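You operate a simulated robot arm through the tools that you are given. There is no shell and no other tool. Be economical: measure what you need, move in short steps, check, and stop when the job is done.

Carry out the task below with a simulated two-armed robot. There is one attempt and no reset: what you move stays moved.

TASK
Empty the shopping bag: scarf on the seat, each box into the carton pocket its sticker names.
Fine: stand the boxes upright and leave the doorway clear. Set down upright: what you pick out.
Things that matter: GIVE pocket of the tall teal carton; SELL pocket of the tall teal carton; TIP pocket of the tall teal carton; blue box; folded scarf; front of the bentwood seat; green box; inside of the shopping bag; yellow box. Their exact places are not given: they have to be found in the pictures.

The check looks at the end state, three seconds after you hand in, the way a careful person would. Anything else that was tipped, shoved, dropped, spilled or broken makes it a failure.

THE ROBOT
Two 7-joint arms with fingered hands on one trunk, on a base that drives. Base frame: it is fixed to the floor where the robot stands at the start and does not move with it; the origin is under the middle of the robot, x ahead of it, y to its left, z up. Units: cm, rad, N and s.
The left shoulder is at the start at [9.3, 17.4, 88.3], the right one opposite. With the tool pointing down near the work surface each hand reaches from about 10 to 76 cm from the robot's upright axis, wherever it stands, measured 20 degrees to its own side. Places, roughly: GIVE pocket of the tall teal carton [80, 20, 40]; SELL pocket of the tall teal carton [70, 30, 40]; TIP pocket of the tall teal carton [90, 10, 40]; front of the bentwood seat [50, 10, 50]; inside of the shopping bag [60, 0, 50]. Payload 3.8 kg a hand.
The tool frame of a hand sits at the grasp point between the pads (the TCP): z along the fingers, y along the line on which they close. The tips reach 2.6 cm beyond it. Largest opening 13.2 cm; the body of the gripper starts 7.3 cm behind the TCP. The gripper is a hand of 3 fingers: y runs from the thumb to the fingers, the wrist lies at [0, 0, -22.4] in the tool frame, and closing takes about 1.5 s.
Orientation is that of the tool frame in the base frame, as [roll, pitch, yaw] about the fixed x, y, z axes, in that order (R = Rz(yaw) Ry(pitch) Rx(roll)). With the fingers straight down and closing along the base's y, the tool's x points along the base's -x, its y along +y and its z along -z.

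THE INTERFACE
- The arms move only by the tool send_rows. It takes "left_targets", "right_targets" or both (then of equal length, played together; a hand with none holds still); each is a list of rows, each a list of 6 numbers: the shift along the base's x, y, z in cm, then the turn, a rotation vector about the base's x, y, z in rad. In form: [[x, y, z, ax, ay, az], ...]. A call has 1 to 8 rows; each row is the pose to reach, as a shift and turn from the pose commanded when the call began. "left_grip" and "right_grip" are, for a hand that has rows, the finger opening in cm, from 0 to 13.2, set as the call begins (left out, the last holds). Rows are played at 5 a second. More than 5 cm and 0.15 rad between two rows, or a gripper value outside its range, and nothing of the call is played. A pose out of reach is approached as far as the arm can. The call stops where the force on the tool passes 40 N (or 10 N more than at its start, if that is more) or the arm is blocked; 0.2 s more then pass. The fingers move at their own pace (about 10.8 cm/s each) and stop on an object; they squeeze with about 22 N. The grip force told is the motor's: it shows also when the fingers shut on nothing. Time passes only in rows, and 0.2 s behind the last, so rows that repeat a pose let the fingers close. It gives the time, the measured TCP pose, the force on the tool (base axes), the opening and the grip force at its end, in the units of the frame above (readings bear some noise), with the torque about the TCP (base axes, N m) and any sound that the robot's microphone picked up.
- Cameras (640 x 400 px; columns grow to the right, rows downward): "scene" is now at [17.23, 1.95, 79]; the picture's right is [0.29, -0.96, 0.00], its down [-0.02, -0.01, -1.00] and it looks along [0.96, 0.29, -0.02] (base axes); focal length 214 px, centre (320, 200). "left" rides on the left gripper at [-6.2, 0.3, -9.2] in its tool frame; the picture's right is [-0.05, -1.00, 0.00], its down [0.83, -0.04, -0.56] and it looks along [0.55, -0.03, 0.83] (tool axes); focal length 230 px, centre (320, 200). "right" rides on the right gripper at [6.2, 0.3, -9.2] in its tool frame; the picture's right is [-0.05, 1.00, 0.00], its down [-0.83, -0.04, -0.56] and it looks along [-0.55, -0.03, 0.83] (tool axes); focal length 230 px, centre (320, 200).
- camera(camera): a new picture of that camera. No time passes.
- move_column(by): slides the trunk up (or, below 0, down) by that many cm; the arms and the scene camera ride with it, the base frame stays. It gives what a move gives, with no picture.
- steer(legs): drives the robot by 1 to 6 legs, each [ahead, left, turn to the left] in cm, cm and rad, along the robot's own axes; the way and the turn of a leg run together, so that a leg with both is an arc; at most 150 cm and 3.142 rad a leg. The arms and the cameras ride along, it lands a little off, and it stops where it bumps. It gives what a move gives.
- set_fingers(finger1, finger2, thumb_bend, hand): sets how far each is bent, from 0 (flat) to 100 (curled in); at 30 the hand is open as for a grip, at 70 the pads meet at the TCP. One left out holds its place. A second passes; each finger stops where it meets its share of the squeeze, and holds until it gets a number again. A gripper value or a shape takes the hand back. It gives what a move gives, with no picture; readings hold the bend of each and the force on the fingers (four entries, about 0 where the hand has none), thumb and palm.
- preshape(shape, hand): the hand has 3 fingers and takes this shape, open, in about a second: jaw (thumb against the fingers, like two jaws); tri (thumb and two fingers); tip (a fingertip pinch); poke (one finger out to press); point (the index stretched); flat (the hand flat); cup (the hand cupped); fist (a fist). The gripper value then closes the fingers along that shape, each until it touches; the sizes above hold for jaw. It gives what a move gives, with no picture.
- turn_head(pan, tilt): turns the head with the scene camera to pan (to the left, within 1.047 rad either way) and tilt (down, from -0.506 to 1.204), counted from straight ahead of the robot. It gives what a move gives.
- locate(camera, pixels): there is no depth. For up to 12 entries [column, row, z] of the newest picture of that camera ("zoom" is the newest enlarged one), the place [x, y] in the base frame at which the ray of that pixel passes the height z, good to about 0.2 cm, but the place of the scene camera against the robot may be out by one fixed shift of up to 1.2 cm in any direction. No time passes.
- close_up(camera, box): a new picture of the part [left, top, right, bottom] of that camera's present view, enlarged. No time passes.
- hand_in(): hands the job in; it is judged then, once.

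Go step by step. Measure first, check grasps and placings, and put right what went wrong. The budget is 80 turns and 58 pictures, counting those below and the enlarged ones. Unless the task says otherwise, let go and move clear before handing in, and close with one line.

The tools are called after "Request:" as name(argument=value, ...) on one line, values as JSON. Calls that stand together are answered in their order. send_rows: Moves the arms, as the interface text tells. Its arguments: {"type":"object","properties":{"left_targets":{"type":"array","items":{"type":"array","items":{"type":"number"}}},"left_grip":{"type":"number"},"right_targets":{"type":"array","items":{"type":"array","items":{"type":"number"}}},"right_grip":{"type":"number"}},"required":[]} The other tools are called the same way: move_column (by) slides the trunk up or down; preshape (shape, hand) gives the hand a shape; set_fingers (finger1, finger2, thumb_bend, hand) moves the fingers one by one; steer (legs) drives the base; turn_head (pan, tilt) turns the head that bears the scene camera; camera (camera) takes a picture; locate (camera, pixels) gives the place at which the rays of pixels pass given heights; close_up (camera, box) takes an enlarged picture of a part of a camera's view; hand_in () hands the job in.

At the start:

```text
time_s: 0.0
left_tool_pos: [47.31, 38.67, 93.31]
left_orientation: [-3.141, 0.0, -3.141]
left_force: [0.6, 0.1, 0.6]
left_ft_torque: [0.05, -0.01, 0.01]
left_finger_gap: 13.19
left_grasp_force: 0.1
left_shape: jaw
left_bend: [30.0, 30.0, 30.0]
left_finger forces: [0.0, 0.1, 0.0, 0.1, 0.0, 0.0]
right_tool_pos: [36.68, -6.08, 101.93]
right_orientation: [3.142, -0.001, -3.141]
right_force: [0.5, -0.5, 0.3]
right_ft_torque: [0.01, -0.01, -0.03]
right_finger_gap: 13.19
right_grasp_force: 0.0
right_shape: jaw
right_bend: [30.0, 30.0, 30.0]
right_finger forces: [0.0, 0.1, 0.0, 0.0, 0.1, 0.1]
trunk travel left (down, up): [-19.0, 29.2]
robot x, y, heading: [-0.07, -0.03, -0.0]
head pan, tilt: [0.291, 0.019]
```

scene: 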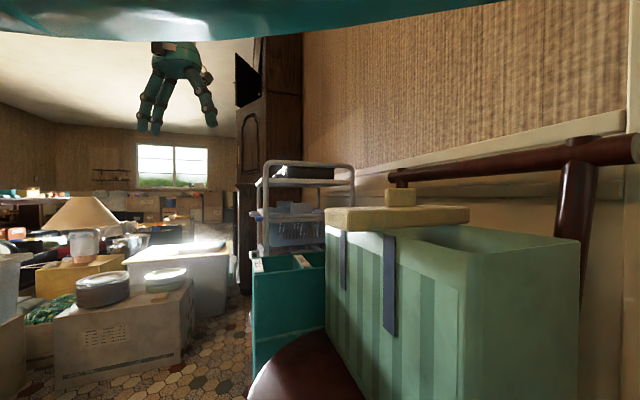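
right: 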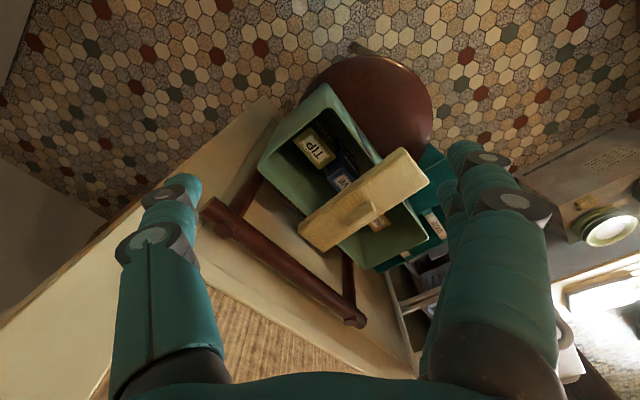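
left: 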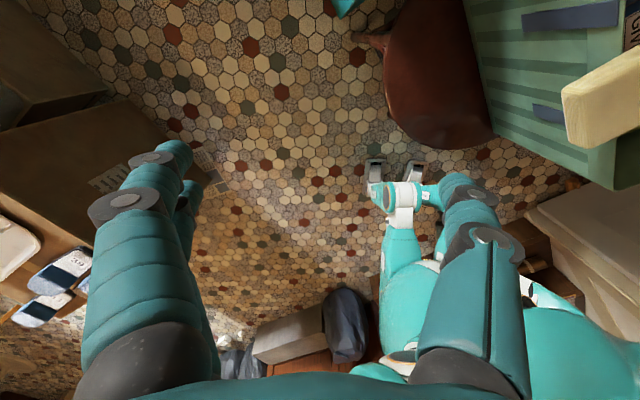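

The right picture shows the open bag with a cream piece lying across it (about 365,200) and labelled boxes inside (TIP at 315,150). The teal carton is behind it. I'll enlarge both views first.

Request:
close_up(camera="right", box=[240, 40, 480, 290])

Request:
close_up(camera="scene", box=[230, 150, 640, 400])

Request:
turn_head(pan=0.1, tilt=0.75)

Request:
camera(camera="scene")

```text
1.60 times, centred on (360, 165) of right
```

zoom: 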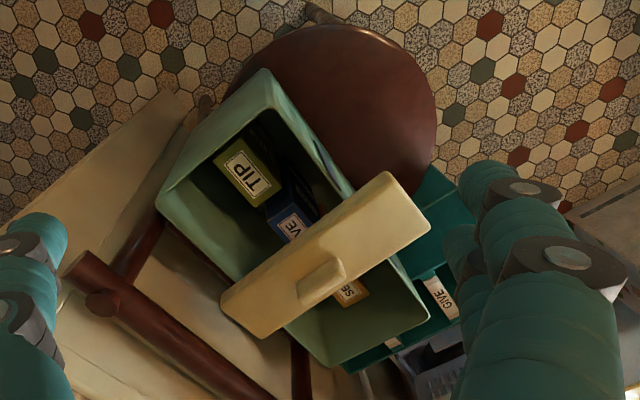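

```text
1.56 times, centred on (435, 275) of scene
```

zoom: 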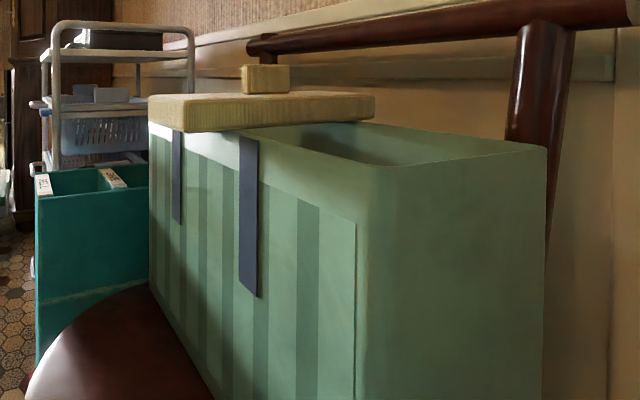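

```text
time_s: 1.1
left_tool_pos: [47.39, 38.73, 93.32]
left_orientation: [3.14, 0.0, -3.14]
left_force: [0.6, -0.2, 0.2]
left_ft_torque: [-0.01, 0.01, 0.0]
left_finger_gap: 13.22
left_grasp_force: 0.0
left_shape: jaw
left_bend: [30.0, 30.0, 30.0]
left_finger forces: [0.0, 0.1, 0.0, 0.0, 0.0, 0.1]
right_tool_pos: [36.69, -6.03, 101.83]
right_orientation: [3.142, -0.001, 3.141]
right_force: [-1.0, -0.3, 0.0]
right_ft_torque: [0.02, -0.03, 0.03]
right_finger_gap: 13.2
right_grasp_force: 0.1
right_shape: jaw
right_bend: [30.0, 30.0, 30.0]
right_finger forces: [0.0, 0.0, 0.1, 0.0, 0.0, 0.0]
trunk travel left (down, up): [-19.0, 29.2]
robot x, y, heading: [-0.04, 0.12, -0.0]
head pan, tilt: [0.099, 0.75]
```

```text
52 pictures are left
```

scene: 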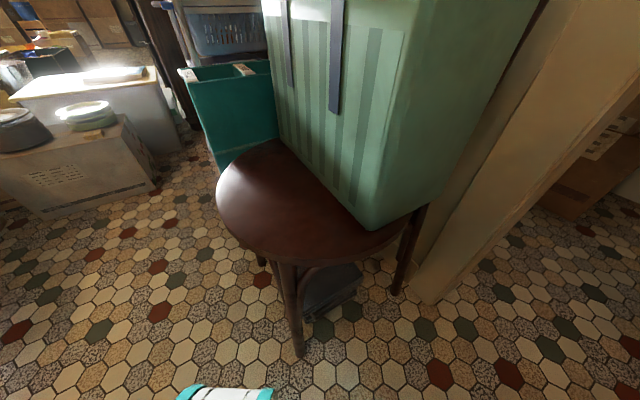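

The cream piece with a raised tab is the folded scarf, lying across the bag's rim. Under it are the boxes TIP (yellow-green), GIVE (blue) and SELL (hidden). I'll find the rim corners from the right picture at several trial heights.

Request:
locate(camera="right", pixels=[[325.6, 83.8, 70], [325.6, 83.8, 75], [260, 168, 70], [260, 168, 75], [425.6, 240, 70], [425.6, 240, 75], [366, 268, 70], [366, 268, 75]])

Request:
locate(camera="scene", pixels=[[216, 190, 45], [216, 190, 50], [295, 262, 45], [295, 262, 50], [371, 230, 45], [371, 230, 50], [278, 138, 45], [278, 138, 50], [188, 82, 50], [271, 60, 50]])

```text
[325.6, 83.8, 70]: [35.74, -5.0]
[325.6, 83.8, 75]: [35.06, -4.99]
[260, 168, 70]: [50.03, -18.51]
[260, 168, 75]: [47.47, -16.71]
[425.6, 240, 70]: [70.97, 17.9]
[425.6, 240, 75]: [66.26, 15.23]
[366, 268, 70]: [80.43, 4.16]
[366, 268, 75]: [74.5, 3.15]
```

```text
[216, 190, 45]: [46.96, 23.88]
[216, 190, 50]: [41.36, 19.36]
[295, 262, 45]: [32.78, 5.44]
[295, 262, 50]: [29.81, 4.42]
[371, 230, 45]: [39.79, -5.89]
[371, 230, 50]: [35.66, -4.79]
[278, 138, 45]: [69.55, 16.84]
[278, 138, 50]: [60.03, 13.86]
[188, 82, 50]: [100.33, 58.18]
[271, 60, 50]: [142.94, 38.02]
```

The rim is at roughly z 74.5 and the seat at roughly 50. I'll raise the trunk so the head can look down into the bag and the carton.

Request:
move_column(by=26)

Request:
turn_head(pan=0.15, tilt=0.65)

Request:
camera(camera="scene")

Request:
camera(camera="right")

```text
time_s: 3.8
left_tool_pos: [47.46, 38.72, 119.27]
left_orientation: [3.141, -0.002, 3.142]
left_force: [0.0, -0.3, 0.3]
left_ft_torque: [0.0, 0.01, -0.02]
left_finger_gap: 13.19
left_grasp_force: 0.0
left_shape: jaw
left_bend: [30.0, 30.0, 30.0]
left_finger forces: [0.0, 0.1, 0.1, 0.0, 0.0, 0.0]
right_tool_pos: [36.74, -6.13, 127.74]
right_orientation: [-3.141, -0.003, 3.139]
right_force: [0.2, 0.8, 0.1]
right_ft_torque: [0.02, 0.01, 0.02]
right_finger_gap: 13.18
right_grasp_force: 0.0
right_shape: jaw
right_bend: [30.0, 30.0, 30.0]
right_finger forces: [0.0, 0.1, 0.0, 0.1, 0.1, 0.0]
trunk travel left (down, up): [-45.0, 3.2]
robot x, y, heading: [-0.12, -0.01, 0.003]
head pan, tilt: [0.099, 0.75]
```

```text
time_s: 4.4
left_tool_pos: [47.3, 38.88, 119.37]
left_orientation: [-3.141, 0.0, 3.141]
left_force: [0.2, -0.4, -0.3]
left_ft_torque: [-0.02, 0.0, 0.0]
left_finger_gap: 13.19
left_grasp_force: 0.1
left_shape: jaw
left_bend: [30.0, 30.0, 30.0]
left_finger forces: [0.0, 0.0, 0.0, 0.1, 0.1, 0.1]
right_tool_pos: [36.7, -6.1, 128.02]
right_orientation: [-3.141, 0.0, 3.139]
right_force: [-0.2, 0.0, 0.0]
right_ft_torque: [0.0, -0.02, 0.0]
right_finger_gap: 13.2
right_grasp_force: 0.0
right_shape: jaw
right_bend: [30.0, 30.0, 30.0]
right_finger forces: [0.1, 0.1, 0.0, 0.0, 0.0, 0.0]
trunk travel left (down, up): [-45.0, 3.2]
robot x, y, heading: [-0.24, 0.05, 0.005]
head pan, tilt: [0.15, 0.649]
```

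```text
51 pictures are left
```

scene: 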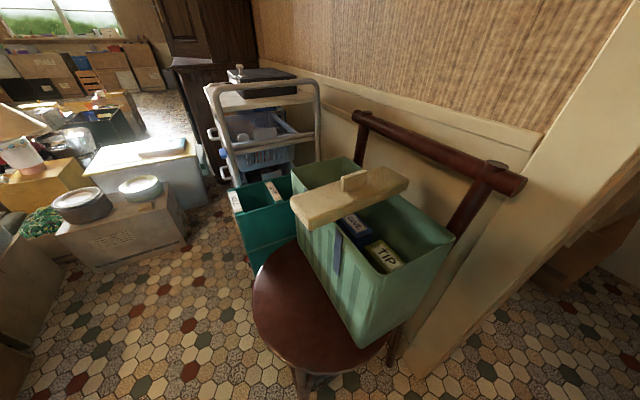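

```text
50 pictures are left
```

right: 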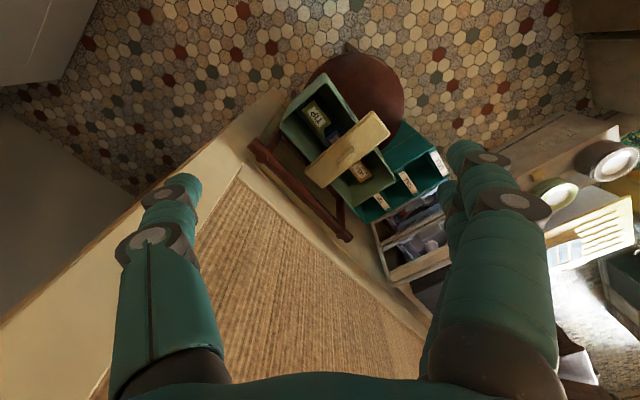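

Both views now show the bag and the carton's pockets. I'll enlarge each and measure.

Request:
close_up(camera="right", box=[240, 40, 460, 260])

Request:
close_up(camera="scene", box=[210, 130, 510, 317])

```text
1.82 times, centred on (350, 150) of right
```

zoom: 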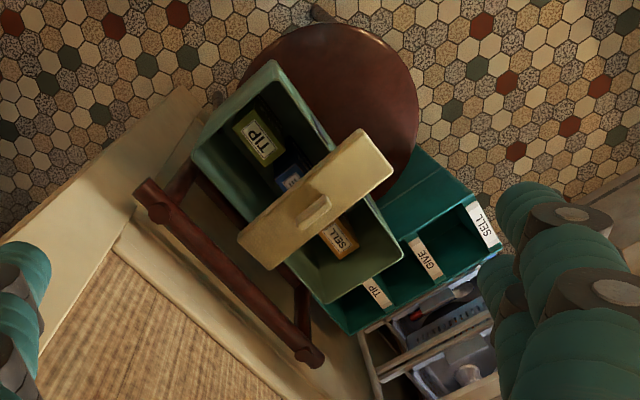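

```text
2.13 times, centred on (360, 224) of scene
```

zoom: 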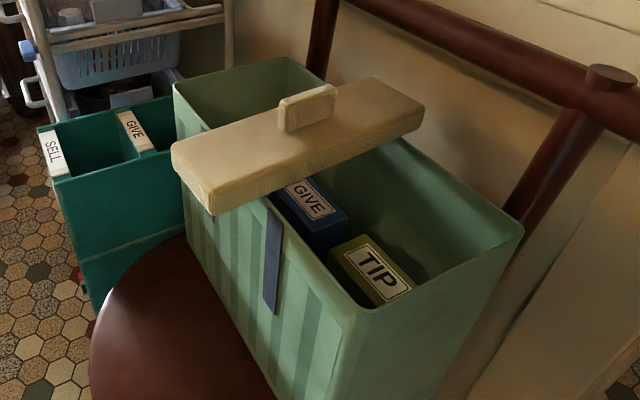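

Order of the pockets: SELL is nearest me on the left, then GIVE, then TIP by the wall behind the bag. I'll intersect rays from both cameras to get heights.

Request:
locate(camera="right", pixels=[[323.6, 74.2, 75], [281.3, 125.3, 75], [395, 184.1, 75], [355.5, 206, 75], [448.9, 172, 60], [439, 163.7, 60], [407.7, 181.9, 60], [380.2, 200.5, 60], [363.7, 222.5, 60], [435.2, 150, 60], [346.2, 205, 80], [384, 167, 75]])

Request:
locate(camera="right", pixels=[[448.9, 172, 50], [439, 163.7, 50], [407.7, 181.9, 50], [380.2, 200.5, 50], [363.7, 222.5, 50], [435.2, 150, 50], [313, 126, 65], [313, 126, 60], [360, 172, 65], [360, 172, 60]])

Request:
locate(camera="zoom", pixels=[[365, 308, 75], [522, 230, 75], [175, 82, 75], [285, 57, 75], [58, 180, 60], [58, 180, 50], [132, 130, 60], [132, 130, 50], [375, 272, 65], [375, 272, 60], [307, 100, 80], [307, 100, 78]])

```text
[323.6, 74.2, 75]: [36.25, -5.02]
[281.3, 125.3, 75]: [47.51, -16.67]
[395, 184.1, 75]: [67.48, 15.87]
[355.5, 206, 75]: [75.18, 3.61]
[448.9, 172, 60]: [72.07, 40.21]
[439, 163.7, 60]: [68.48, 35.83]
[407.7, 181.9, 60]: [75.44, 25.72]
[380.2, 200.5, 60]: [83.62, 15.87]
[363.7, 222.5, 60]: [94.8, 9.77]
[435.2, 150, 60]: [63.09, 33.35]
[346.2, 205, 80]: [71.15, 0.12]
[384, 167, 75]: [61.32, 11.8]
```

```text
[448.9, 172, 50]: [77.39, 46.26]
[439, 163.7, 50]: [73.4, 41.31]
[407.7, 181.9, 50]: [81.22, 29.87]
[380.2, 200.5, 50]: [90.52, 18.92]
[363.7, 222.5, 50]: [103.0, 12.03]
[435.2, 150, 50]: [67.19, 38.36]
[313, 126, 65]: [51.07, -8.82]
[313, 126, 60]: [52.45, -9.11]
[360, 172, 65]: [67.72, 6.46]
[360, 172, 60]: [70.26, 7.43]
```

```text
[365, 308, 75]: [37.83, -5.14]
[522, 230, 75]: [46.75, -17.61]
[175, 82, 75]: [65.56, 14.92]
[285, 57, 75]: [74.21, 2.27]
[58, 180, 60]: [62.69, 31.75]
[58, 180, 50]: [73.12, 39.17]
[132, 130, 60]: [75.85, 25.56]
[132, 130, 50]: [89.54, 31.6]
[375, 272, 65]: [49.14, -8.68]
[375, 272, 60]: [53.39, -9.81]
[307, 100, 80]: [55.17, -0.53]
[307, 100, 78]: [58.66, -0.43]
```

Rim z is about 75. The carton rim is about 60, and its pocket line runs from SELL (72,31) to TIP (88,11). Next I'll measure the scarf, its tab and the seat's free front.

Request:
locate(camera="right", pixels=[[372, 111.5, 77], [389.6, 133.5, 77], [276, 172, 77], [292.5, 187.4, 77], [346.2, 155.5, 80], [335, 162.1, 80], [357.4, 148.4, 80], [351, 53.3, 50], [403.8, 92.3, 50], [398.4, 122.5, 50], [314.3, 67.6, 50]])

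Request:
locate(camera="scene", pixels=[[361, 345, 50], [300, 245, 50], [253, 300, 50], [301, 366, 50], [388, 340, 50], [254, 275, 50]])

Request:
locate(camera="zoom", pixels=[[172, 150, 77], [422, 105, 77], [372, 78, 77], [210, 190, 77], [282, 103, 80], [334, 88, 80], [283, 130, 77], [337, 115, 77]])

```text
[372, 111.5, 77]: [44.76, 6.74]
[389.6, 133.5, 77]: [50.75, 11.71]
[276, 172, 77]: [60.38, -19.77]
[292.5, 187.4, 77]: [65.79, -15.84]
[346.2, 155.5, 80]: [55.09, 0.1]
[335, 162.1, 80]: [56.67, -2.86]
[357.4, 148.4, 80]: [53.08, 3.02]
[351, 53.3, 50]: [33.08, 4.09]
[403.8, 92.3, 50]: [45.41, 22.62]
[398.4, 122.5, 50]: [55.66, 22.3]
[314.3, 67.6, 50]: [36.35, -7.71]
```

```text
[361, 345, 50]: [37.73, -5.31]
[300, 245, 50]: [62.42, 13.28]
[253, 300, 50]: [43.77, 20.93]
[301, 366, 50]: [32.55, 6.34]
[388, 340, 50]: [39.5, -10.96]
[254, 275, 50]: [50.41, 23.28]
```

```text
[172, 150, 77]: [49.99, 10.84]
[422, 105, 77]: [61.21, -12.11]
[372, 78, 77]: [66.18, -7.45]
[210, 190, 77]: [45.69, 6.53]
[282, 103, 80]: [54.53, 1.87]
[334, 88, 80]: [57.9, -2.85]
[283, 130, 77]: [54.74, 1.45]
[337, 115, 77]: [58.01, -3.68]
```

The scarf is about 24×7 cm, centred at (55.5,-0.3), with its long axis at −0.87 rad. Its tab runs along it, with the top at about z 80.5. I'll bring the right hand above the tab, turned so the fingers close across it.

Request:
send_rows(right_targets=[[2.3, 0.8, -4, 0, 0, -0.108], [4.6, 1.6, -8, 0, 0, -0.217], [6.9, 2.4, -12, 0, 0, -0.325], [9.2, 3.1, -16, 0, 0, -0.433], [11.5, 3.9, -20, 0, 0, -0.542], [13.8, 4.6, -24, 0, 0, -0.65], [16.1, 5.4, -28, 0, 0, -0.758], [18.4, 6.1, -32, 0, 0, -0.867]], right_grip=8)

Request:
camera(camera="scene")

Request:
camera(camera="right")

```text
time_s: 6.2
left_tool_pos: [47.44, 38.88, 119.26]
left_orientation: [-3.14, -0.001, -3.14]
left_force: [0.8, -0.6, 0.3]
left_ft_torque: [-0.01, 0.01, 0.01]
left_finger_gap: 13.2
left_grasp_force: 0.1
left_shape: jaw
left_bend: [30.0, 30.0, 30.0]
left_finger forces: [0.0, 0.0, 0.1, 0.0, 0.0, 0.1]
right_tool_pos: [55.23, -0.35, 95.85]
right_orientation: [-3.14, 0.001, 2.271]
right_force: [1.1, 0.2, 0.0]
right_ft_torque: [0.01, 0.01, 0.02]
right_finger_gap: 8.02
right_grasp_force: 0.1
right_shape: jaw
right_bend: [71.0, 71.0, 71.0]
right_finger forces: [0.0, 0.0, 0.0, 0.0, 0.0, 0.0]
trunk travel left (down, up): [-45.0, 3.2]
robot x, y, heading: [-0.47, 0.22, 0.004]
head pan, tilt: [0.15, 0.649]
```

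```text
47 pictures are left
```

scene: 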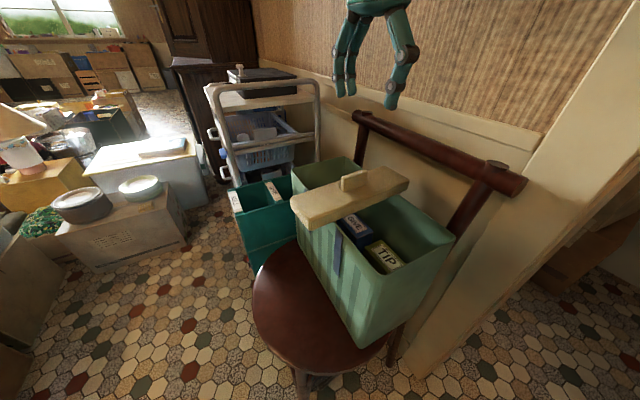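

```text
46 pictures are left
```

right: 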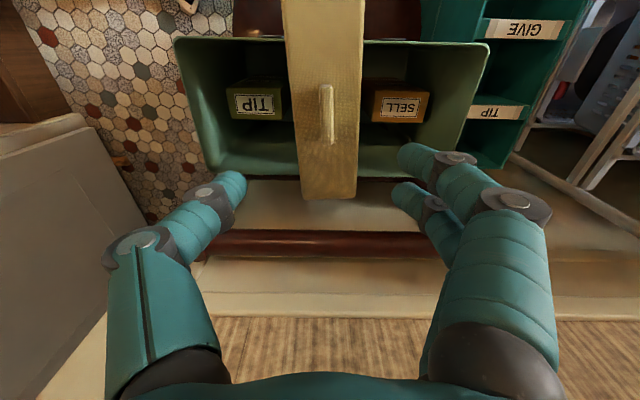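

The right view is squared to the bag. The tab is at px (327,85–145), TIP on the left and SELL on the right. I'll measure the tab, rim and box tops from here.

Request:
locate(camera="right", pixels=[[326, 86, 80.5], [325, 143, 80.5], [320, 115, 80.5], [334, 115, 80.5], [183, 40, 75], [489, 42, 75], [220, 170, 75], [455, 178, 75], [283, 0, 77], [363, 0, 77], [302, 196, 77], [356, 196, 77]])

Request:
locate(camera="right", pixels=[[230, 90, 65], [289, 90, 65], [232, 119, 65], [283, 119, 65], [369, 92, 65], [434, 92, 65], [371, 122, 65], [425, 122, 65]])

Request:
locate(camera="scene", pixels=[[364, 246, 65], [380, 239, 65], [404, 265, 65], [388, 275, 65], [364, 246, 62], [404, 265, 62], [355, 215, 65], [372, 234, 65], [340, 180, 80.5], [366, 172, 80.5]])

```text
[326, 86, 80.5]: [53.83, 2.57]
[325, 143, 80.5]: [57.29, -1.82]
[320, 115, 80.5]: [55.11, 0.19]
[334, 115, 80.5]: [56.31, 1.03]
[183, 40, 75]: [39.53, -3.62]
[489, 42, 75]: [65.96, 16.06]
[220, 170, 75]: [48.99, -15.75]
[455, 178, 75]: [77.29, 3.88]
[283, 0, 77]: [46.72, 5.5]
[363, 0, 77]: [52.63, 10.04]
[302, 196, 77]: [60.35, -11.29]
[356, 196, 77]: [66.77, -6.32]
```

```text
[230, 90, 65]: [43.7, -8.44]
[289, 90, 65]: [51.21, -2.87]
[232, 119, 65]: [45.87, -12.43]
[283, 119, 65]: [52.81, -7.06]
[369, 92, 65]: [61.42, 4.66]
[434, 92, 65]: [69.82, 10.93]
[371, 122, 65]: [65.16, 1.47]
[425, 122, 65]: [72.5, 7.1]
```

```text
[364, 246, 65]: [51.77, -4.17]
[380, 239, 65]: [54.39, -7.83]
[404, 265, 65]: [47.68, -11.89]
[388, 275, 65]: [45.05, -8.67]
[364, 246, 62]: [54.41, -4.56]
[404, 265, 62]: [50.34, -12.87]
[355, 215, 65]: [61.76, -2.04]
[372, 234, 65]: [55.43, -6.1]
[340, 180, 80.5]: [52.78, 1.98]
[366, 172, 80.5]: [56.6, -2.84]
```

The tab is about 5.6×1.4 cm, centred at (55.6,0.45) with its top near 80.5. I'll go down over it and close.

Request:
send_rows(right_targets=[[0.2, 0.4, -4, 0, 0, -0.02], [0.4, 0.7, -8, 0, 0, -0.02], [0.4, 0.7, -11, 0, 0, -0.02], [0.4, 0.7, -13.5, 0, 0, -0.02], [0.4, 0.7, -15, 0, 0, -0.02], [0.4, 0.7, -15.6, 0, 0, -0.02]], right_grip=6)

Request:
close_up(camera="scene", box=[250, 80, 450, 205])

Request:
camera(camera="right")

```text
time_s: 7.6
left_tool_pos: [47.37, 38.72, 119.25]
left_orientation: [3.141, 0.001, 3.141]
left_force: [1.2, -0.4, -0.4]
left_ft_torque: [0.02, -0.01, -0.01]
left_finger_gap: 13.2
left_grasp_force: 0.1
left_shape: jaw
left_bend: [30.0, 30.0, 30.0]
left_finger forces: [0.1, 0.0, 0.0, 0.0, 0.0, 0.0]
right_tool_pos: [55.4, 0.63, 80.32]
right_orientation: [3.141, 0.001, 2.254]
right_force: [-1.1, -0.5, -1.0]
right_ft_torque: [-0.01, -0.02, 0.04]
right_finger_gap: 6.07
right_grasp_force: 0.0
right_shape: jaw
right_bend: [73.0, 73.0, 70.0]
right_finger forces: [0.0, 0.0, 0.0, 0.1, 0.0, 0.0]
trunk travel left (down, up): [-45.0, 3.2]
robot x, y, heading: [0.11, 0.01, -0.004]
head pan, tilt: [0.15, 0.649]
```

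```text
3.20 times, centred on (350, 142) of scene
```

zoom: 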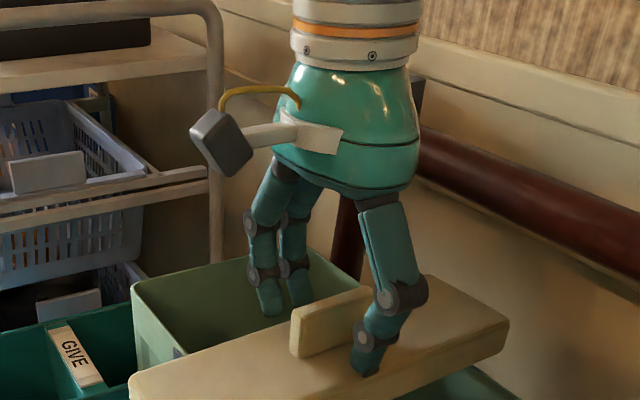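

```text
44 pictures are left
```

right: 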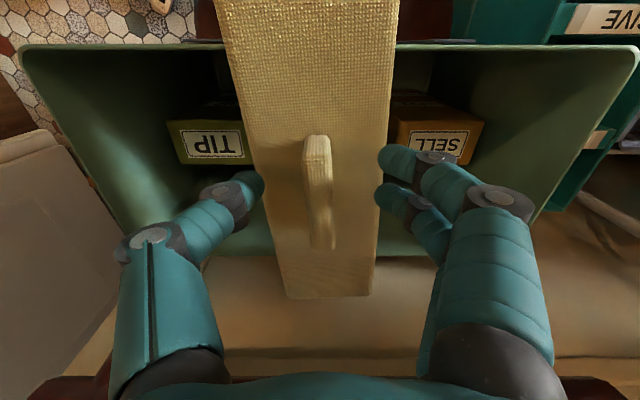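

The fingers straddle the tab (tips near (250,190) and (390,175), tab at (320,190)), so I'll close and then lift.

Request:
send_rows(right_targets=[[0, 0, 0, 0, 0, 0], [0, 0, 0, 0, 0, 0], [0, 0, 0, 0, 0, 0], [0, 0, 0, 0, 0, 0], [0, 0, 0, 0, 0, 0], [0, 0, 0, 0, 0, 0], [0, 0, 1, 0, 0, 0], [0, 0, 3, 0, 0, 0]], right_grip=0)

Request:
camera(camera="right")

```text
time_s: 9.4
left_tool_pos: [47.3, 38.75, 119.43]
left_orientation: [3.141, 0.0, 3.142]
left_force: [0.4, -0.7, -0.3]
left_ft_torque: [-0.01, -0.02, 0.0]
left_finger_gap: 13.2
left_grasp_force: 0.1
left_shape: jaw
left_bend: [30.0, 30.0, 30.0]
left_finger forces: [0.0, 0.0, 0.0, 0.0, 0.0, 0.0]
right_tool_pos: [55.54, 0.76, 83.19]
right_orientation: [-3.14, 0.0, 2.253]
right_force: [0.4, -0.6, 0.0]
right_ft_torque: [-0.01, 0.01, -0.02]
right_finger_gap: 0.86
right_grasp_force: 22.4
right_shape: jaw
right_bend: [71.0, 71.0, 70.0]
right_finger forces: [10.0, 9.8, 0.0, 0.1, 19.7, 0.1]
trunk travel left (down, up): [-45.0, 3.2]
robot x, y, heading: [-0.07, -0.25, -0.006]
head pan, tilt: [0.15, 0.649]
```

```text
43 pictures are left
```

right: 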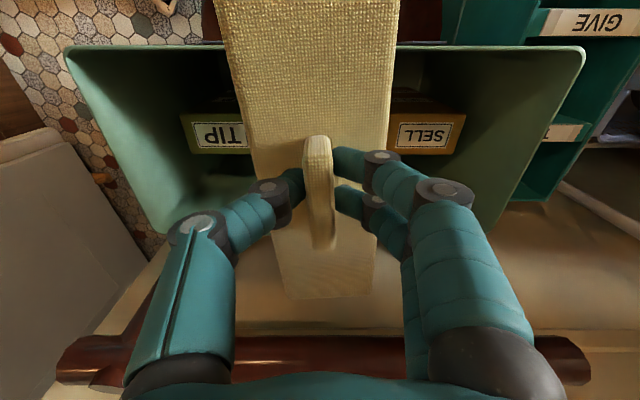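

The scarf is held (finger forces 10/10/20 N, gap 0.9). From the circle fit, the seat is centred at (51.7,3.5) with radius 19, so its free front is around (46,11) with the scarf's long axis at 0.645 rad. I'll lift, move and turn.

Request:
send_rows(right_targets=[[0, 0, 5, 0, 0, 0], [0, 0, 10, 0, 0, 0], [0, 0, 14, 0, 0, 0.14], [-1, 1.5, 14, 0, 0, 0.28], [-3, 3, 14, 0, 0, 0.42], [-5, 5, 14, 0, 0, 0.56], [-7, 7, 14, 0, 0, 0.7], [-9, 9, 14, 0, 0, 0.84]])

Request:
send_rows(right_targets=[[-0.5, 0.4, 0, 0, 0, 0.14], [-1, 0.7, 0, 0, 0, 0.28], [-1, 0.7, 0, 0, 0, 0.42], [-1, 0.7, 0, 0, 0, 0.56], [-1, 0.7, 0, 0, 0, 0.695], [-1, 0.7, -4, 0, 0, 0.695]])

Request:
camera(camera="scene")

Request:
camera(camera="right")

```text
time_s: 11.2
left_tool_pos: [47.35, 38.84, 119.24]
left_orientation: [3.141, 0.0, -3.139]
left_force: [-0.5, -0.5, 0.7]
left_ft_torque: [0.01, 0.01, 0.02]
left_finger_gap: 13.18
left_grasp_force: 0.0
left_shape: jaw
left_bend: [30.0, 30.0, 30.0]
left_finger forces: [0.1, 0.0, 0.1, 0.0, 0.0, 0.0]
right_tool_pos: [46.72, 9.4, 97.16]
right_orientation: [3.139, 0.001, 3.094]
right_force: [-0.3, 0.0, -0.3]
right_ft_torque: [0.0, -0.01, 0.03]
right_finger_gap: 0.84
right_grasp_force: 21.9
right_shape: jaw
right_bend: [71.0, 71.0, 70.0]
right_finger forces: [9.9, 9.5, 0.0, 0.0, 19.6, 0.1]
trunk travel left (down, up): [-45.0, 3.2]
robot x, y, heading: [0.28, -0.1, 0.001]
head pan, tilt: [0.15, 0.649]
```

```text
time_s: 12.6
left_tool_pos: [47.36, 38.71, 119.37]
left_orientation: [3.14, 0.0, -3.141]
left_force: [-0.2, -0.7, 0.6]
left_ft_torque: [-0.03, 0.02, 0.01]
left_finger_gap: 13.17
left_grasp_force: 0.1
left_shape: jaw
left_bend: [30.0, 30.0, 30.0]
left_finger forces: [0.1, 0.0, 0.0, 0.0, 0.0, 0.1]
right_tool_pos: [45.85, 10.67, 93.2]
right_orientation: [3.141, -0.001, -2.496]
right_force: [0.8, 0.3, -0.8]
right_ft_torque: [-0.02, 0.02, 0.02]
right_finger_gap: 0.84
right_grasp_force: 22.3
right_shape: jaw
right_bend: [71.0, 71.0, 70.0]
right_finger forces: [10.0, 9.7, 0.1, 0.0, 19.6, 0.1]
trunk travel left (down, up): [-45.0, 3.2]
robot x, y, heading: [0.06, 0.16, 0.005]
head pan, tilt: [0.15, 0.649]
```

```text
42 pictures are left
```

scene: 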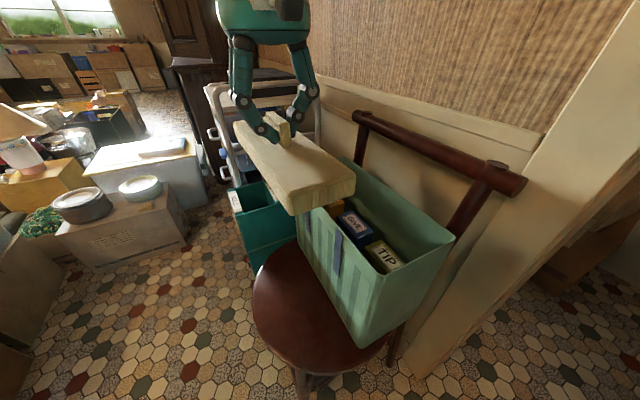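

```text
41 pictures are left
```

right: 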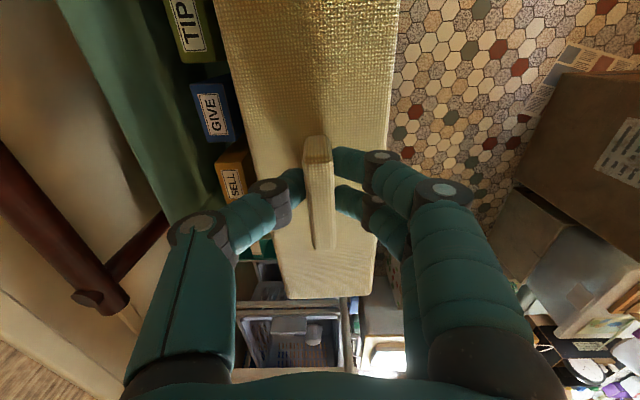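

The scarf hangs level. I'll locate its corners now to see its offset from the TCP.

Request:
locate(camera="scene", pixels=[[300, 195, 90], [354, 181, 90], [236, 123, 90], [275, 113, 90]])

Request:
locate(camera="right", pixels=[[284, 297, 90], [371, 296, 90], [215, 0, 90], [399, 0, 90]])

Request:
close_up(camera="scene", box=[210, 90, 370, 215])

```text
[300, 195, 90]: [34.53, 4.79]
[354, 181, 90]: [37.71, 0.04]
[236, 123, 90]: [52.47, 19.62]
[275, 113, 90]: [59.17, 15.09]
```

```text
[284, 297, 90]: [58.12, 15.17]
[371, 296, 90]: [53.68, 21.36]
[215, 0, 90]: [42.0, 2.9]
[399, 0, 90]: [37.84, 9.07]
```

```text
3.20 times, centred on (290, 152) of scene
```

zoom: 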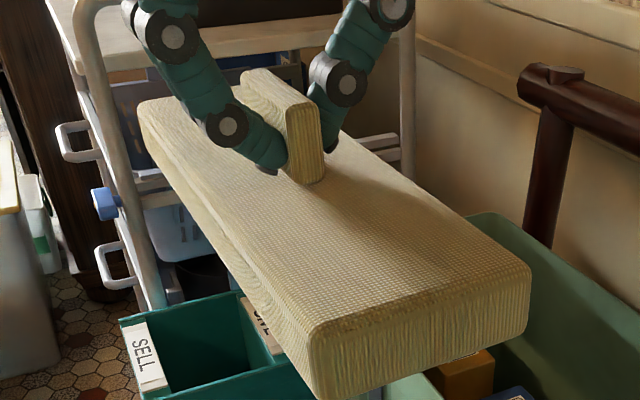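

The scarf is centred on the grip within 0.3 cm, and I'll shift 0.6 cm outward for clearance from the bag. I'll lower partway and check.

Request:
send_rows(right_targets=[[-0.2, 0.6, -4.5, 0, 0, 0], [-0.2, 0.6, -9, 0, 0, 0], [-0.2, 0.6, -13.5, 0, 0, 0], [-0.2, 0.6, -18, 0, 0, 0], [-0.2, 0.6, -22.5, 0, 0, 0]])

Request:
camera(camera="scene")

Request:
camera(camera="left")

```text
time_s: 13.8
left_tool_pos: [47.29, 38.83, 119.34]
left_orientation: [-3.141, 0.0, 3.141]
left_force: [-0.1, 0.0, -0.7]
left_ft_torque: [0.03, 0.0, -0.01]
left_finger_gap: 13.17
left_grasp_force: 0.1
left_shape: jaw
left_bend: [30.0, 30.0, 30.0]
left_finger forces: [0.0, 0.0, 0.1, 0.0, 0.0, 0.0]
right_tool_pos: [45.23, 10.94, 70.68]
right_orientation: [3.141, 0.0, -2.494]
right_force: [-0.3, -0.5, -0.8]
right_ft_torque: [-0.02, 0.0, -0.01]
right_finger_gap: 0.84
right_grasp_force: 22.5
right_shape: jaw
right_bend: [71.0, 71.0, 70.0]
right_finger forces: [9.9, 9.7, 0.1, 0.0, 19.7, 0.0]
trunk travel left (down, up): [-45.0, 3.2]
robot x, y, heading: [0.02, 0.21, 0.001]
head pan, tilt: [0.15, 0.649]
```

```text
39 pictures are left
```

scene: 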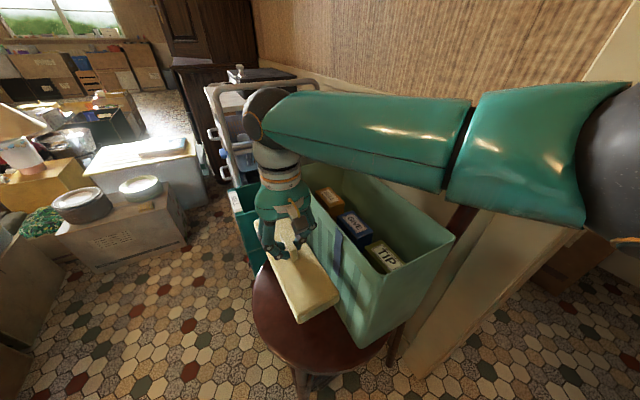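

```text
38 pictures are left
```

left: 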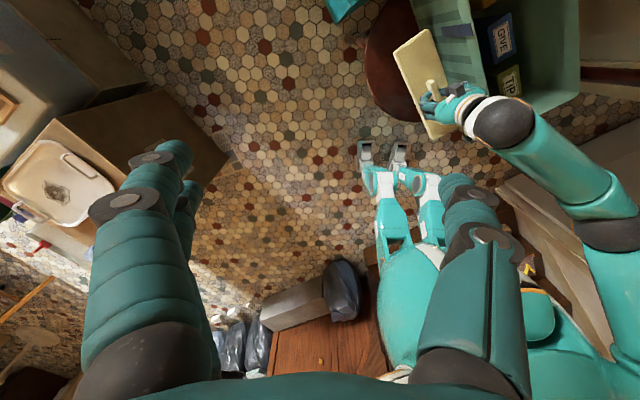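

The right forearm lies low over the bag's corner, so lowering further is risky. I'll check the floor room at my left to shift the base that way.

Request:
locate(camera="left", pixels=[[270, 330, 0], [300, 290, 0], [355, 275, 0], [335, 330, 0], [225, 165, 0], [365, 165, 0], [385, 260, 0], [270, 330, 40], [300, 290, 30], [345, 262, 30], [225, 165, 30], [270, 375, 30]])

Request:
turn_head(pan=1.0, tilt=0.9)

Request:
camera(camera="scene")

```text
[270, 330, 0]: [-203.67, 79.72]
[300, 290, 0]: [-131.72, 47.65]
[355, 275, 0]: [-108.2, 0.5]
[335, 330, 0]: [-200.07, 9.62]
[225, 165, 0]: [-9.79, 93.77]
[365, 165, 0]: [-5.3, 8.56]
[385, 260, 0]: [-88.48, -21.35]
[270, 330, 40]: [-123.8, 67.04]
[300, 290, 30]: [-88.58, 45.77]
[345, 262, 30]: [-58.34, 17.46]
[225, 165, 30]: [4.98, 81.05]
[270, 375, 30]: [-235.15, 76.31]
```

```text
time_s: 15.0
left_tool_pos: [47.3, 38.76, 119.31]
left_orientation: [-3.139, 0.0, 3.141]
left_force: [0.0, -0.5, -0.3]
left_ft_torque: [-0.01, 0.03, -0.02]
left_finger_gap: 13.18
left_grasp_force: 0.2
left_shape: jaw
left_bend: [30.0, 30.0, 30.0]
left_finger forces: [0.0, 0.0, 0.0, 0.1, 0.0, 0.1]
right_tool_pos: [45.09, 10.94, 71.0]
right_orientation: [-3.141, 0.0, -2.494]
right_force: [-0.2, 0.2, -1.3]
right_ft_torque: [-0.04, -0.01, -0.02]
right_finger_gap: 0.9
right_grasp_force: 21.8
right_shape: jaw
right_bend: [71.0, 71.0, 70.0]
right_finger forces: [10.0, 9.7, 0.1, 0.1, 19.5, 0.0]
trunk travel left (down, up): [-45.0, 3.2]
robot x, y, heading: [0.13, 0.13, -0.003]
head pan, tilt: [1.0, 0.901]
```

```text
37 pictures are left
```

scene: 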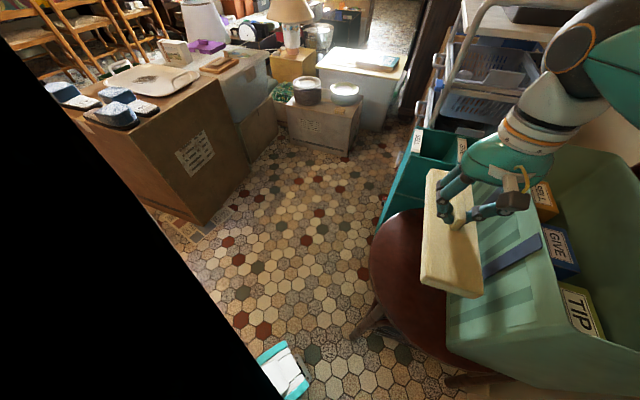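

The floor to my left looks open up to the brown box (its near floor corner at px (200,225)). I'll measure that and my foot.

Request:
locate(camera="scene", pixels=[[200, 225, 0], [140, 203, 0], [250, 165, 0], [285, 365, 5], [265, 350, 5], [308, 385, 5], [350, 338, 0], [448, 382, 0], [380, 225, 0], [285, 135, 0]])

```text
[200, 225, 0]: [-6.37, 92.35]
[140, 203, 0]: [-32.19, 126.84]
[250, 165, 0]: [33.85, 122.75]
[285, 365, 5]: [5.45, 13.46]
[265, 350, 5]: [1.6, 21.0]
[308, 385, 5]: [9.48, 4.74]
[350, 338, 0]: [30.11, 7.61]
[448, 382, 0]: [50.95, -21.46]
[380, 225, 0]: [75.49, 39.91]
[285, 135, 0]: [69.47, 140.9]
```

The floor is clear: the box corner is at y 92 and my foot reaches about y 21. I'll raise the scarf, then drive 36 cm left and 18 ahead so the right arm reaches both seat and pockets without crossing the bag.

Request:
send_rows(right_targets=[[0, 0, 4.5, 0, 0, 0], [0, 0, 9, 0, 0, 0], [0, 0, 13.5, 0, 0, 0], [0, 0, 18, 0, 0, 0]])

Request:
steer(legs=[[0, 36, 0], [18, 0, 0]])

Request:
turn_head(pan=-0.45, tilt=0.75)

Request:
camera(camera="scene")

```text
time_s: 16.0
left_tool_pos: [47.25, 38.83, 119.39]
left_orientation: [-3.141, 0.0, -3.141]
left_force: [1.0, -0.5, -0.4]
left_ft_torque: [0.04, 0.02, -0.03]
left_finger_gap: 13.17
left_grasp_force: 0.1
left_shape: jaw
left_bend: [30.0, 30.0, 30.0]
left_finger forces: [0.0, 0.0, 0.1, 0.0, 0.0, 0.0]
right_tool_pos: [45.23, 10.89, 88.69]
right_orientation: [-3.141, 0.0, -2.494]
right_force: [0.2, -0.1, -0.9]
right_ft_torque: [0.02, 0.0, -0.03]
right_finger_gap: 0.86
right_grasp_force: 22.0
right_shape: jaw
right_bend: [71.0, 71.0, 70.0]
right_finger forces: [9.9, 9.6, 0.0, 0.0, 19.6, 0.0]
trunk travel left (down, up): [-45.0, 3.2]
robot x, y, heading: [-0.18, 0.11, -0.004]
head pan, tilt: [1.0, 0.901]
```

```text
time_s: 20.9
left_tool_pos: [65.94, 74.48, 119.35]
left_orientation: [-3.142, -0.001, 3.131]
left_force: [-1.0, 0.0, -0.4]
left_ft_torque: [0.01, 0.0, -0.03]
left_finger_gap: 13.2
left_grasp_force: 0.0
left_shape: jaw
left_bend: [30.0, 30.0, 30.0]
left_finger forces: [0.1, 0.0, 0.0, 0.0, 0.0, 0.1]
right_tool_pos: [63.41, 46.73, 88.64]
right_orientation: [-3.141, 0.0, -2.506]
right_force: [-0.3, 0.5, -0.8]
right_ft_torque: [-0.02, 0.01, -0.02]
right_finger_gap: 0.86
right_grasp_force: 22.3
right_shape: jaw
right_bend: [71.0, 71.0, 70.0]
right_finger forces: [10.0, 9.6, 0.0, 0.0, 19.5, 0.0]
trunk travel left (down, up): [-45.0, 3.2]
robot x, y, heading: [18.36, 36.4, -0.012]
head pan, tilt: [1.0, 0.901]
```

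```text
time_s: 22.4
left_tool_pos: [65.9, 74.42, 119.45]
left_orientation: [3.14, 0.001, 3.132]
left_force: [-0.3, 0.7, 0.4]
left_ft_torque: [0.0, 0.01, 0.0]
left_finger_gap: 13.19
left_grasp_force: 0.0
left_shape: jaw
left_bend: [30.0, 30.0, 30.0]
left_finger forces: [0.1, 0.1, 0.0, 0.0, 0.0, 0.0]
right_tool_pos: [63.37, 46.76, 88.53]
right_orientation: [3.141, 0.0, -2.506]
right_force: [0.4, 0.0, -1.6]
right_ft_torque: [-0.02, -0.05, -0.01]
right_finger_gap: 0.87
right_grasp_force: 21.8
right_shape: jaw
right_bend: [71.0, 71.0, 70.0]
right_finger forces: [10.0, 9.6, 0.0, 0.0, 19.6, 0.0]
trunk travel left (down, up): [-45.0, 3.2]
robot x, y, heading: [18.39, 36.55, -0.016]
head pan, tilt: [-0.45, 0.75]
```

```text
36 pictures are left
```

scene: 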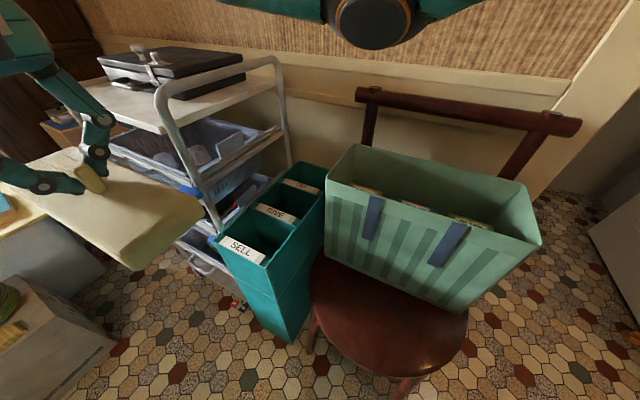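

I have an excellent view of seat, bag and carton. I'll measure the seat edge, bag base line and carton rim from here.

Request:
locate(camera="scene", pixels=[[313, 290, 50], [335, 350, 50], [380, 374, 50], [440, 362, 50], [466, 325, 50], [326, 257, 50], [448, 313, 50], [449, 250, 50], [327, 182, 75], [540, 243, 75], [355, 147, 75], [526, 187, 75]])

Request:
close_up(camera="scene", box=[200, 145, 360, 290])

Request:
locate(camera="scene", pixels=[[216, 236, 60], [258, 262, 60], [298, 163, 60], [327, 175, 60], [237, 250, 60], [272, 212, 60], [300, 184, 60]])

```text
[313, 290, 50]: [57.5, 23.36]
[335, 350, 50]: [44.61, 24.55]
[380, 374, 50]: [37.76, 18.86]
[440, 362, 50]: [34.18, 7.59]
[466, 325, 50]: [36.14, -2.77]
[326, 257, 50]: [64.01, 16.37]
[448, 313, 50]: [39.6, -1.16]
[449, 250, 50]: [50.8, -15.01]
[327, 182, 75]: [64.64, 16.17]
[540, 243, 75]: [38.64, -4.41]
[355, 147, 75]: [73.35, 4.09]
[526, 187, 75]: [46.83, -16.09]
```

```text
2.76 times, centred on (280, 218) of scene
```

zoom: 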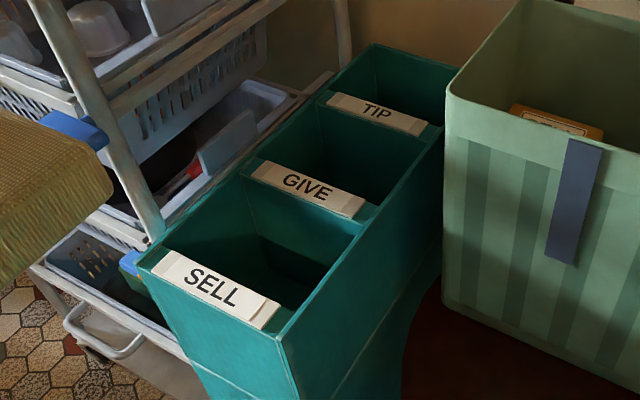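

```text
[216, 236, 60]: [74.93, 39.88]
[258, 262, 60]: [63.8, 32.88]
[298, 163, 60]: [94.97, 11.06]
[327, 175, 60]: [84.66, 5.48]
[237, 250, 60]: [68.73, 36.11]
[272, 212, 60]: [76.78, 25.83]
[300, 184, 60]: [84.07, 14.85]
```

The pockets run SELL, GIVE, TIP, each with its label on the near wall of its own pocket. The seat's free front centre for the scarf is at (46.4,12.2), so I'll bring the scarf there and lower partway.

Request:
send_rows(right_targets=[[-2.1, -4.3, 0, 0, 0, 0], [-4.2, -8.6, 0, 0, 0, 0], [-6.4, -12.9, 0, 0, 0, 0], [-8.5, -17.2, 0, 0, 0, 0], [-10.6, -21.6, 0, 0, 0, 0], [-12.7, -25.9, 0, 0, 0, 0], [-14.9, -30.2, 0, 0, 0, 0], [-17, -34.5, 0, 0, 0, 0]])

Request:
send_rows(right_targets=[[0, 0, -5, 0, 0, 0], [0, 0, -10, 0, 0, 0], [0, 0, -15, 0, 0, 0], [0, 0, -20, 0, 0, 0], [0, 0, -25, 0, 0, 0]])

Request:
camera(camera="scene")

Request:
camera(camera="right")

```text
time_s: 24.2
left_tool_pos: [65.88, 74.52, 119.36]
left_orientation: [-3.141, 0.0, 3.131]
left_force: [0.4, 0.4, 0.9]
left_ft_torque: [-0.04, 0.05, -0.03]
left_finger_gap: 13.19
left_grasp_force: 0.1
left_shape: jaw
left_bend: [30.0, 30.0, 30.0]
left_finger forces: [0.1, 0.1, 0.0, 0.1, 0.1, 0.1]
right_tool_pos: [46.66, 13.01, 88.68]
right_orientation: [3.14, 0.0, -2.506]
right_force: [0.0, -0.3, -2.1]
right_ft_torque: [0.03, -0.01, 0.03]
right_finger_gap: 0.86
right_grasp_force: 22.9
right_shape: jaw
right_bend: [71.0, 71.0, 70.0]
right_finger forces: [10.0, 9.7, 0.0, 0.0, 19.7, 0.0]
right hand out of reach, approached as far as the arm can: row 8
trunk travel left (down, up): [-45.0, 3.2]
robot x, y, heading: [18.23, 36.13, -0.014]
head pan, tilt: [-0.45, 0.75]
```

```text
time_s: 25.4
left_tool_pos: [65.99, 74.43, 119.36]
left_orientation: [-3.14, -0.001, 3.131]
left_force: [0.5, -0.1, 0.1]
left_ft_torque: [0.02, 0.01, -0.01]
left_finger_gap: 13.21
left_grasp_force: 0.3
left_shape: jaw
left_bend: [30.0, 30.0, 30.0]
left_finger forces: [0.1, 0.0, 0.0, 0.0, 0.1, 0.0]
right_tool_pos: [46.87, 13.4, 63.62]
right_orientation: [3.14, 0.001, -2.506]
right_force: [0.0, 0.0, -1.3]
right_ft_torque: [-0.02, 0.02, -0.03]
right_finger_gap: 0.86
right_grasp_force: 21.8
right_shape: jaw
right_bend: [71.0, 71.0, 70.0]
right_finger forces: [10.0, 9.7, 0.0, 0.1, 19.7, 0.0]
trunk travel left (down, up): [-45.0, 3.2]
robot x, y, heading: [18.18, 36.44, -0.014]
head pan, tilt: [-0.45, 0.75]
```

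```text
34 pictures are left
```

scene: 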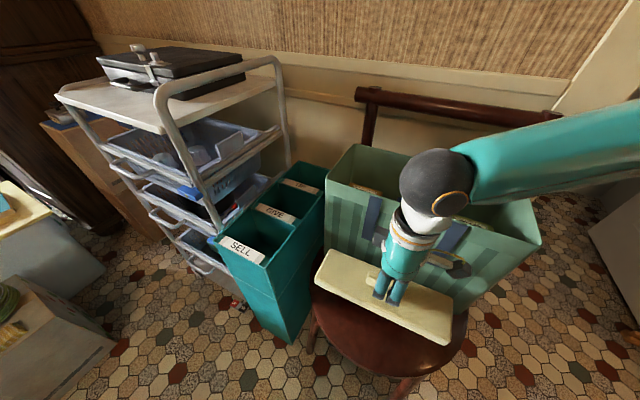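

```text
33 pictures are left
```

right: 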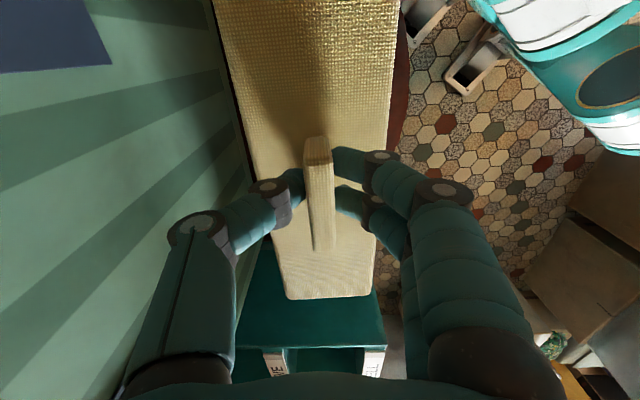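

The hand ended about 1.3 cm outward, at (46.9,13.4). I'll correct by (−0.5,−1.2) while lowering, now that the arm is less folded.

Request:
send_rows(right_targets=[[-0.5, -1.2, -2, 0, 0, 0], [-0.5, -1.2, -4.5, 0, 0, 0], [-0.5, -1.2, -7, 0, 0, 0]])

Request:
camera(camera="scene")

```text
time_s: 26.2
left_tool_pos: [66.02, 74.44, 119.22]
left_orientation: [-3.141, 0.0, 3.13]
left_force: [0.5, -0.1, -0.7]
left_ft_torque: [-0.01, 0.01, -0.02]
left_finger_gap: 13.19
left_grasp_force: 0.0
left_shape: jaw
left_bend: [30.0, 30.0, 30.0]
left_finger forces: [0.0, 0.0, 0.0, 0.0, 0.1, 0.0]
right_tool_pos: [46.36, 12.31, 56.58]
right_orientation: [-3.141, 0.002, -2.505]
right_force: [0.9, 0.2, -1.1]
right_ft_torque: [-0.02, 0.02, -0.02]
right_finger_gap: 0.87
right_grasp_force: 22.3
right_shape: jaw
right_bend: [71.0, 71.0, 70.0]
right_finger forces: [10.0, 9.6, 0.0, 0.1, 19.6, 0.0]
trunk travel left (down, up): [-45.0, 3.2]
robot x, y, heading: [18.03, 36.55, -0.015]
head pan, tilt: [-0.45, 0.75]
```

```text
32 pictures are left
```

scene: 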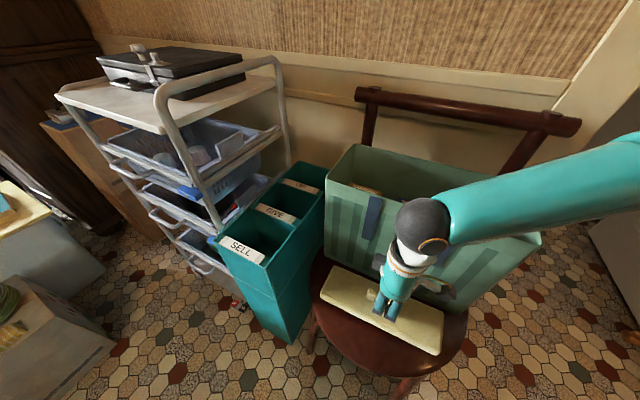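

The scarf is over the free front of the seat with margins all round. I'll lower in small steps until contact, watching the force.

Request:
send_rows(right_targets=[[0, 0, -0.7, 0, 0, 0], [0, 0, -1.4, 0, 0, 0], [0, 0, -2.1, 0, 0, 0], [0, 0, -2.8, 0, 0, 0]])

Request:
close_up(camera="scene", box=[290, 130, 640, 400])

```text
time_s: 27.2
left_tool_pos: [66.0, 74.46, 119.27]
left_orientation: [-3.14, -0.001, 3.132]
left_force: [-0.3, 0.0, 0.5]
left_ft_torque: [-0.05, -0.01, 0.0]
left_finger_gap: 13.2
left_grasp_force: 0.0
left_shape: jaw
left_bend: [30.0, 30.0, 30.0]
left_finger forces: [0.0, 0.0, 0.1, 0.1, 0.0, 0.0]
right_tool_pos: [46.34, 12.16, 53.72]
right_orientation: [-3.141, 0.001, -2.505]
right_force: [0.6, 0.4, -0.9]
right_ft_torque: [0.03, 0.03, -0.01]
right_finger_gap: 0.86
right_grasp_force: 21.9
right_shape: jaw
right_bend: [71.0, 71.0, 70.0]
right_finger forces: [10.0, 9.6, 0.0, 0.1, 19.6, 0.0]
trunk travel left (down, up): [-45.0, 3.2]
robot x, y, heading: [17.91, 36.46, -0.009]
head pan, tilt: [-0.45, 0.75]
```

```text
1.48 times, centred on (465, 265) of scene
```

zoom: 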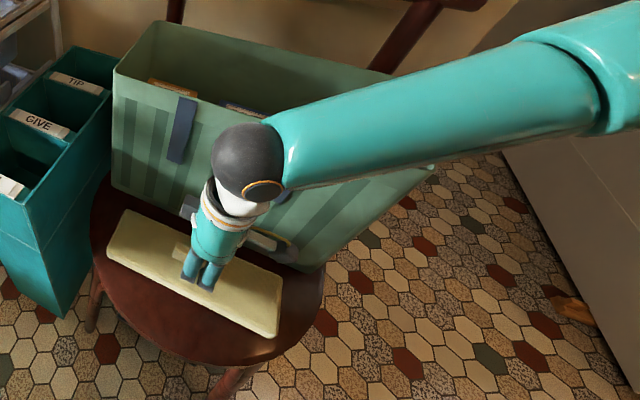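

There is no contact yet (force about 1 N), and the forearm stays above the bag corner. I'll continue slowly.

Request:
send_rows(right_targets=[[0, 0, -0.6, 0, 0, 0], [0, 0, -1.2, 0, 0, 0], [0, 0, -1.8, 0, 0, 0], [0, 0, -2.4, 0, 0, 0]])

```text
time_s: 28.3
left_tool_pos: [65.8, 74.42, 119.5]
left_orientation: [-3.14, 0.003, 3.13]
left_force: [0.3, -0.2, 1.4]
left_ft_torque: [0.01, -0.02, 0.02]
left_finger_gap: 13.18
left_grasp_force: 0.1
left_shape: jaw
left_bend: [30.0, 30.0, 30.0]
left_finger forces: [0.1, 0.0, 0.1, 0.2, 0.0, 0.1]
right_tool_pos: [46.37, 12.09, 51.84]
right_orientation: [3.141, -0.001, -2.506]
right_force: [-9.3, -4.5, 35.5]
right_ft_torque: [-0.01, 0.17, -0.02]
right_finger_gap: 1.23
right_grasp_force: 21.9
right_shape: jaw
right_bend: [72.0, 73.0, 72.0]
right_finger forces: [15.2, 15.0, 0.0, 0.0, 28.1, 0.1]
trunk travel left (down, up): [-45.0, 3.2]
robot x, y, heading: [18.09, 36.31, -0.017]
head pan, tilt: [-0.45, 0.75]
stopped in row 4 (right hand): the force on the tool passed its limit at 44 N (the readings are from after the stop); the commanded pose is now the measured one
```

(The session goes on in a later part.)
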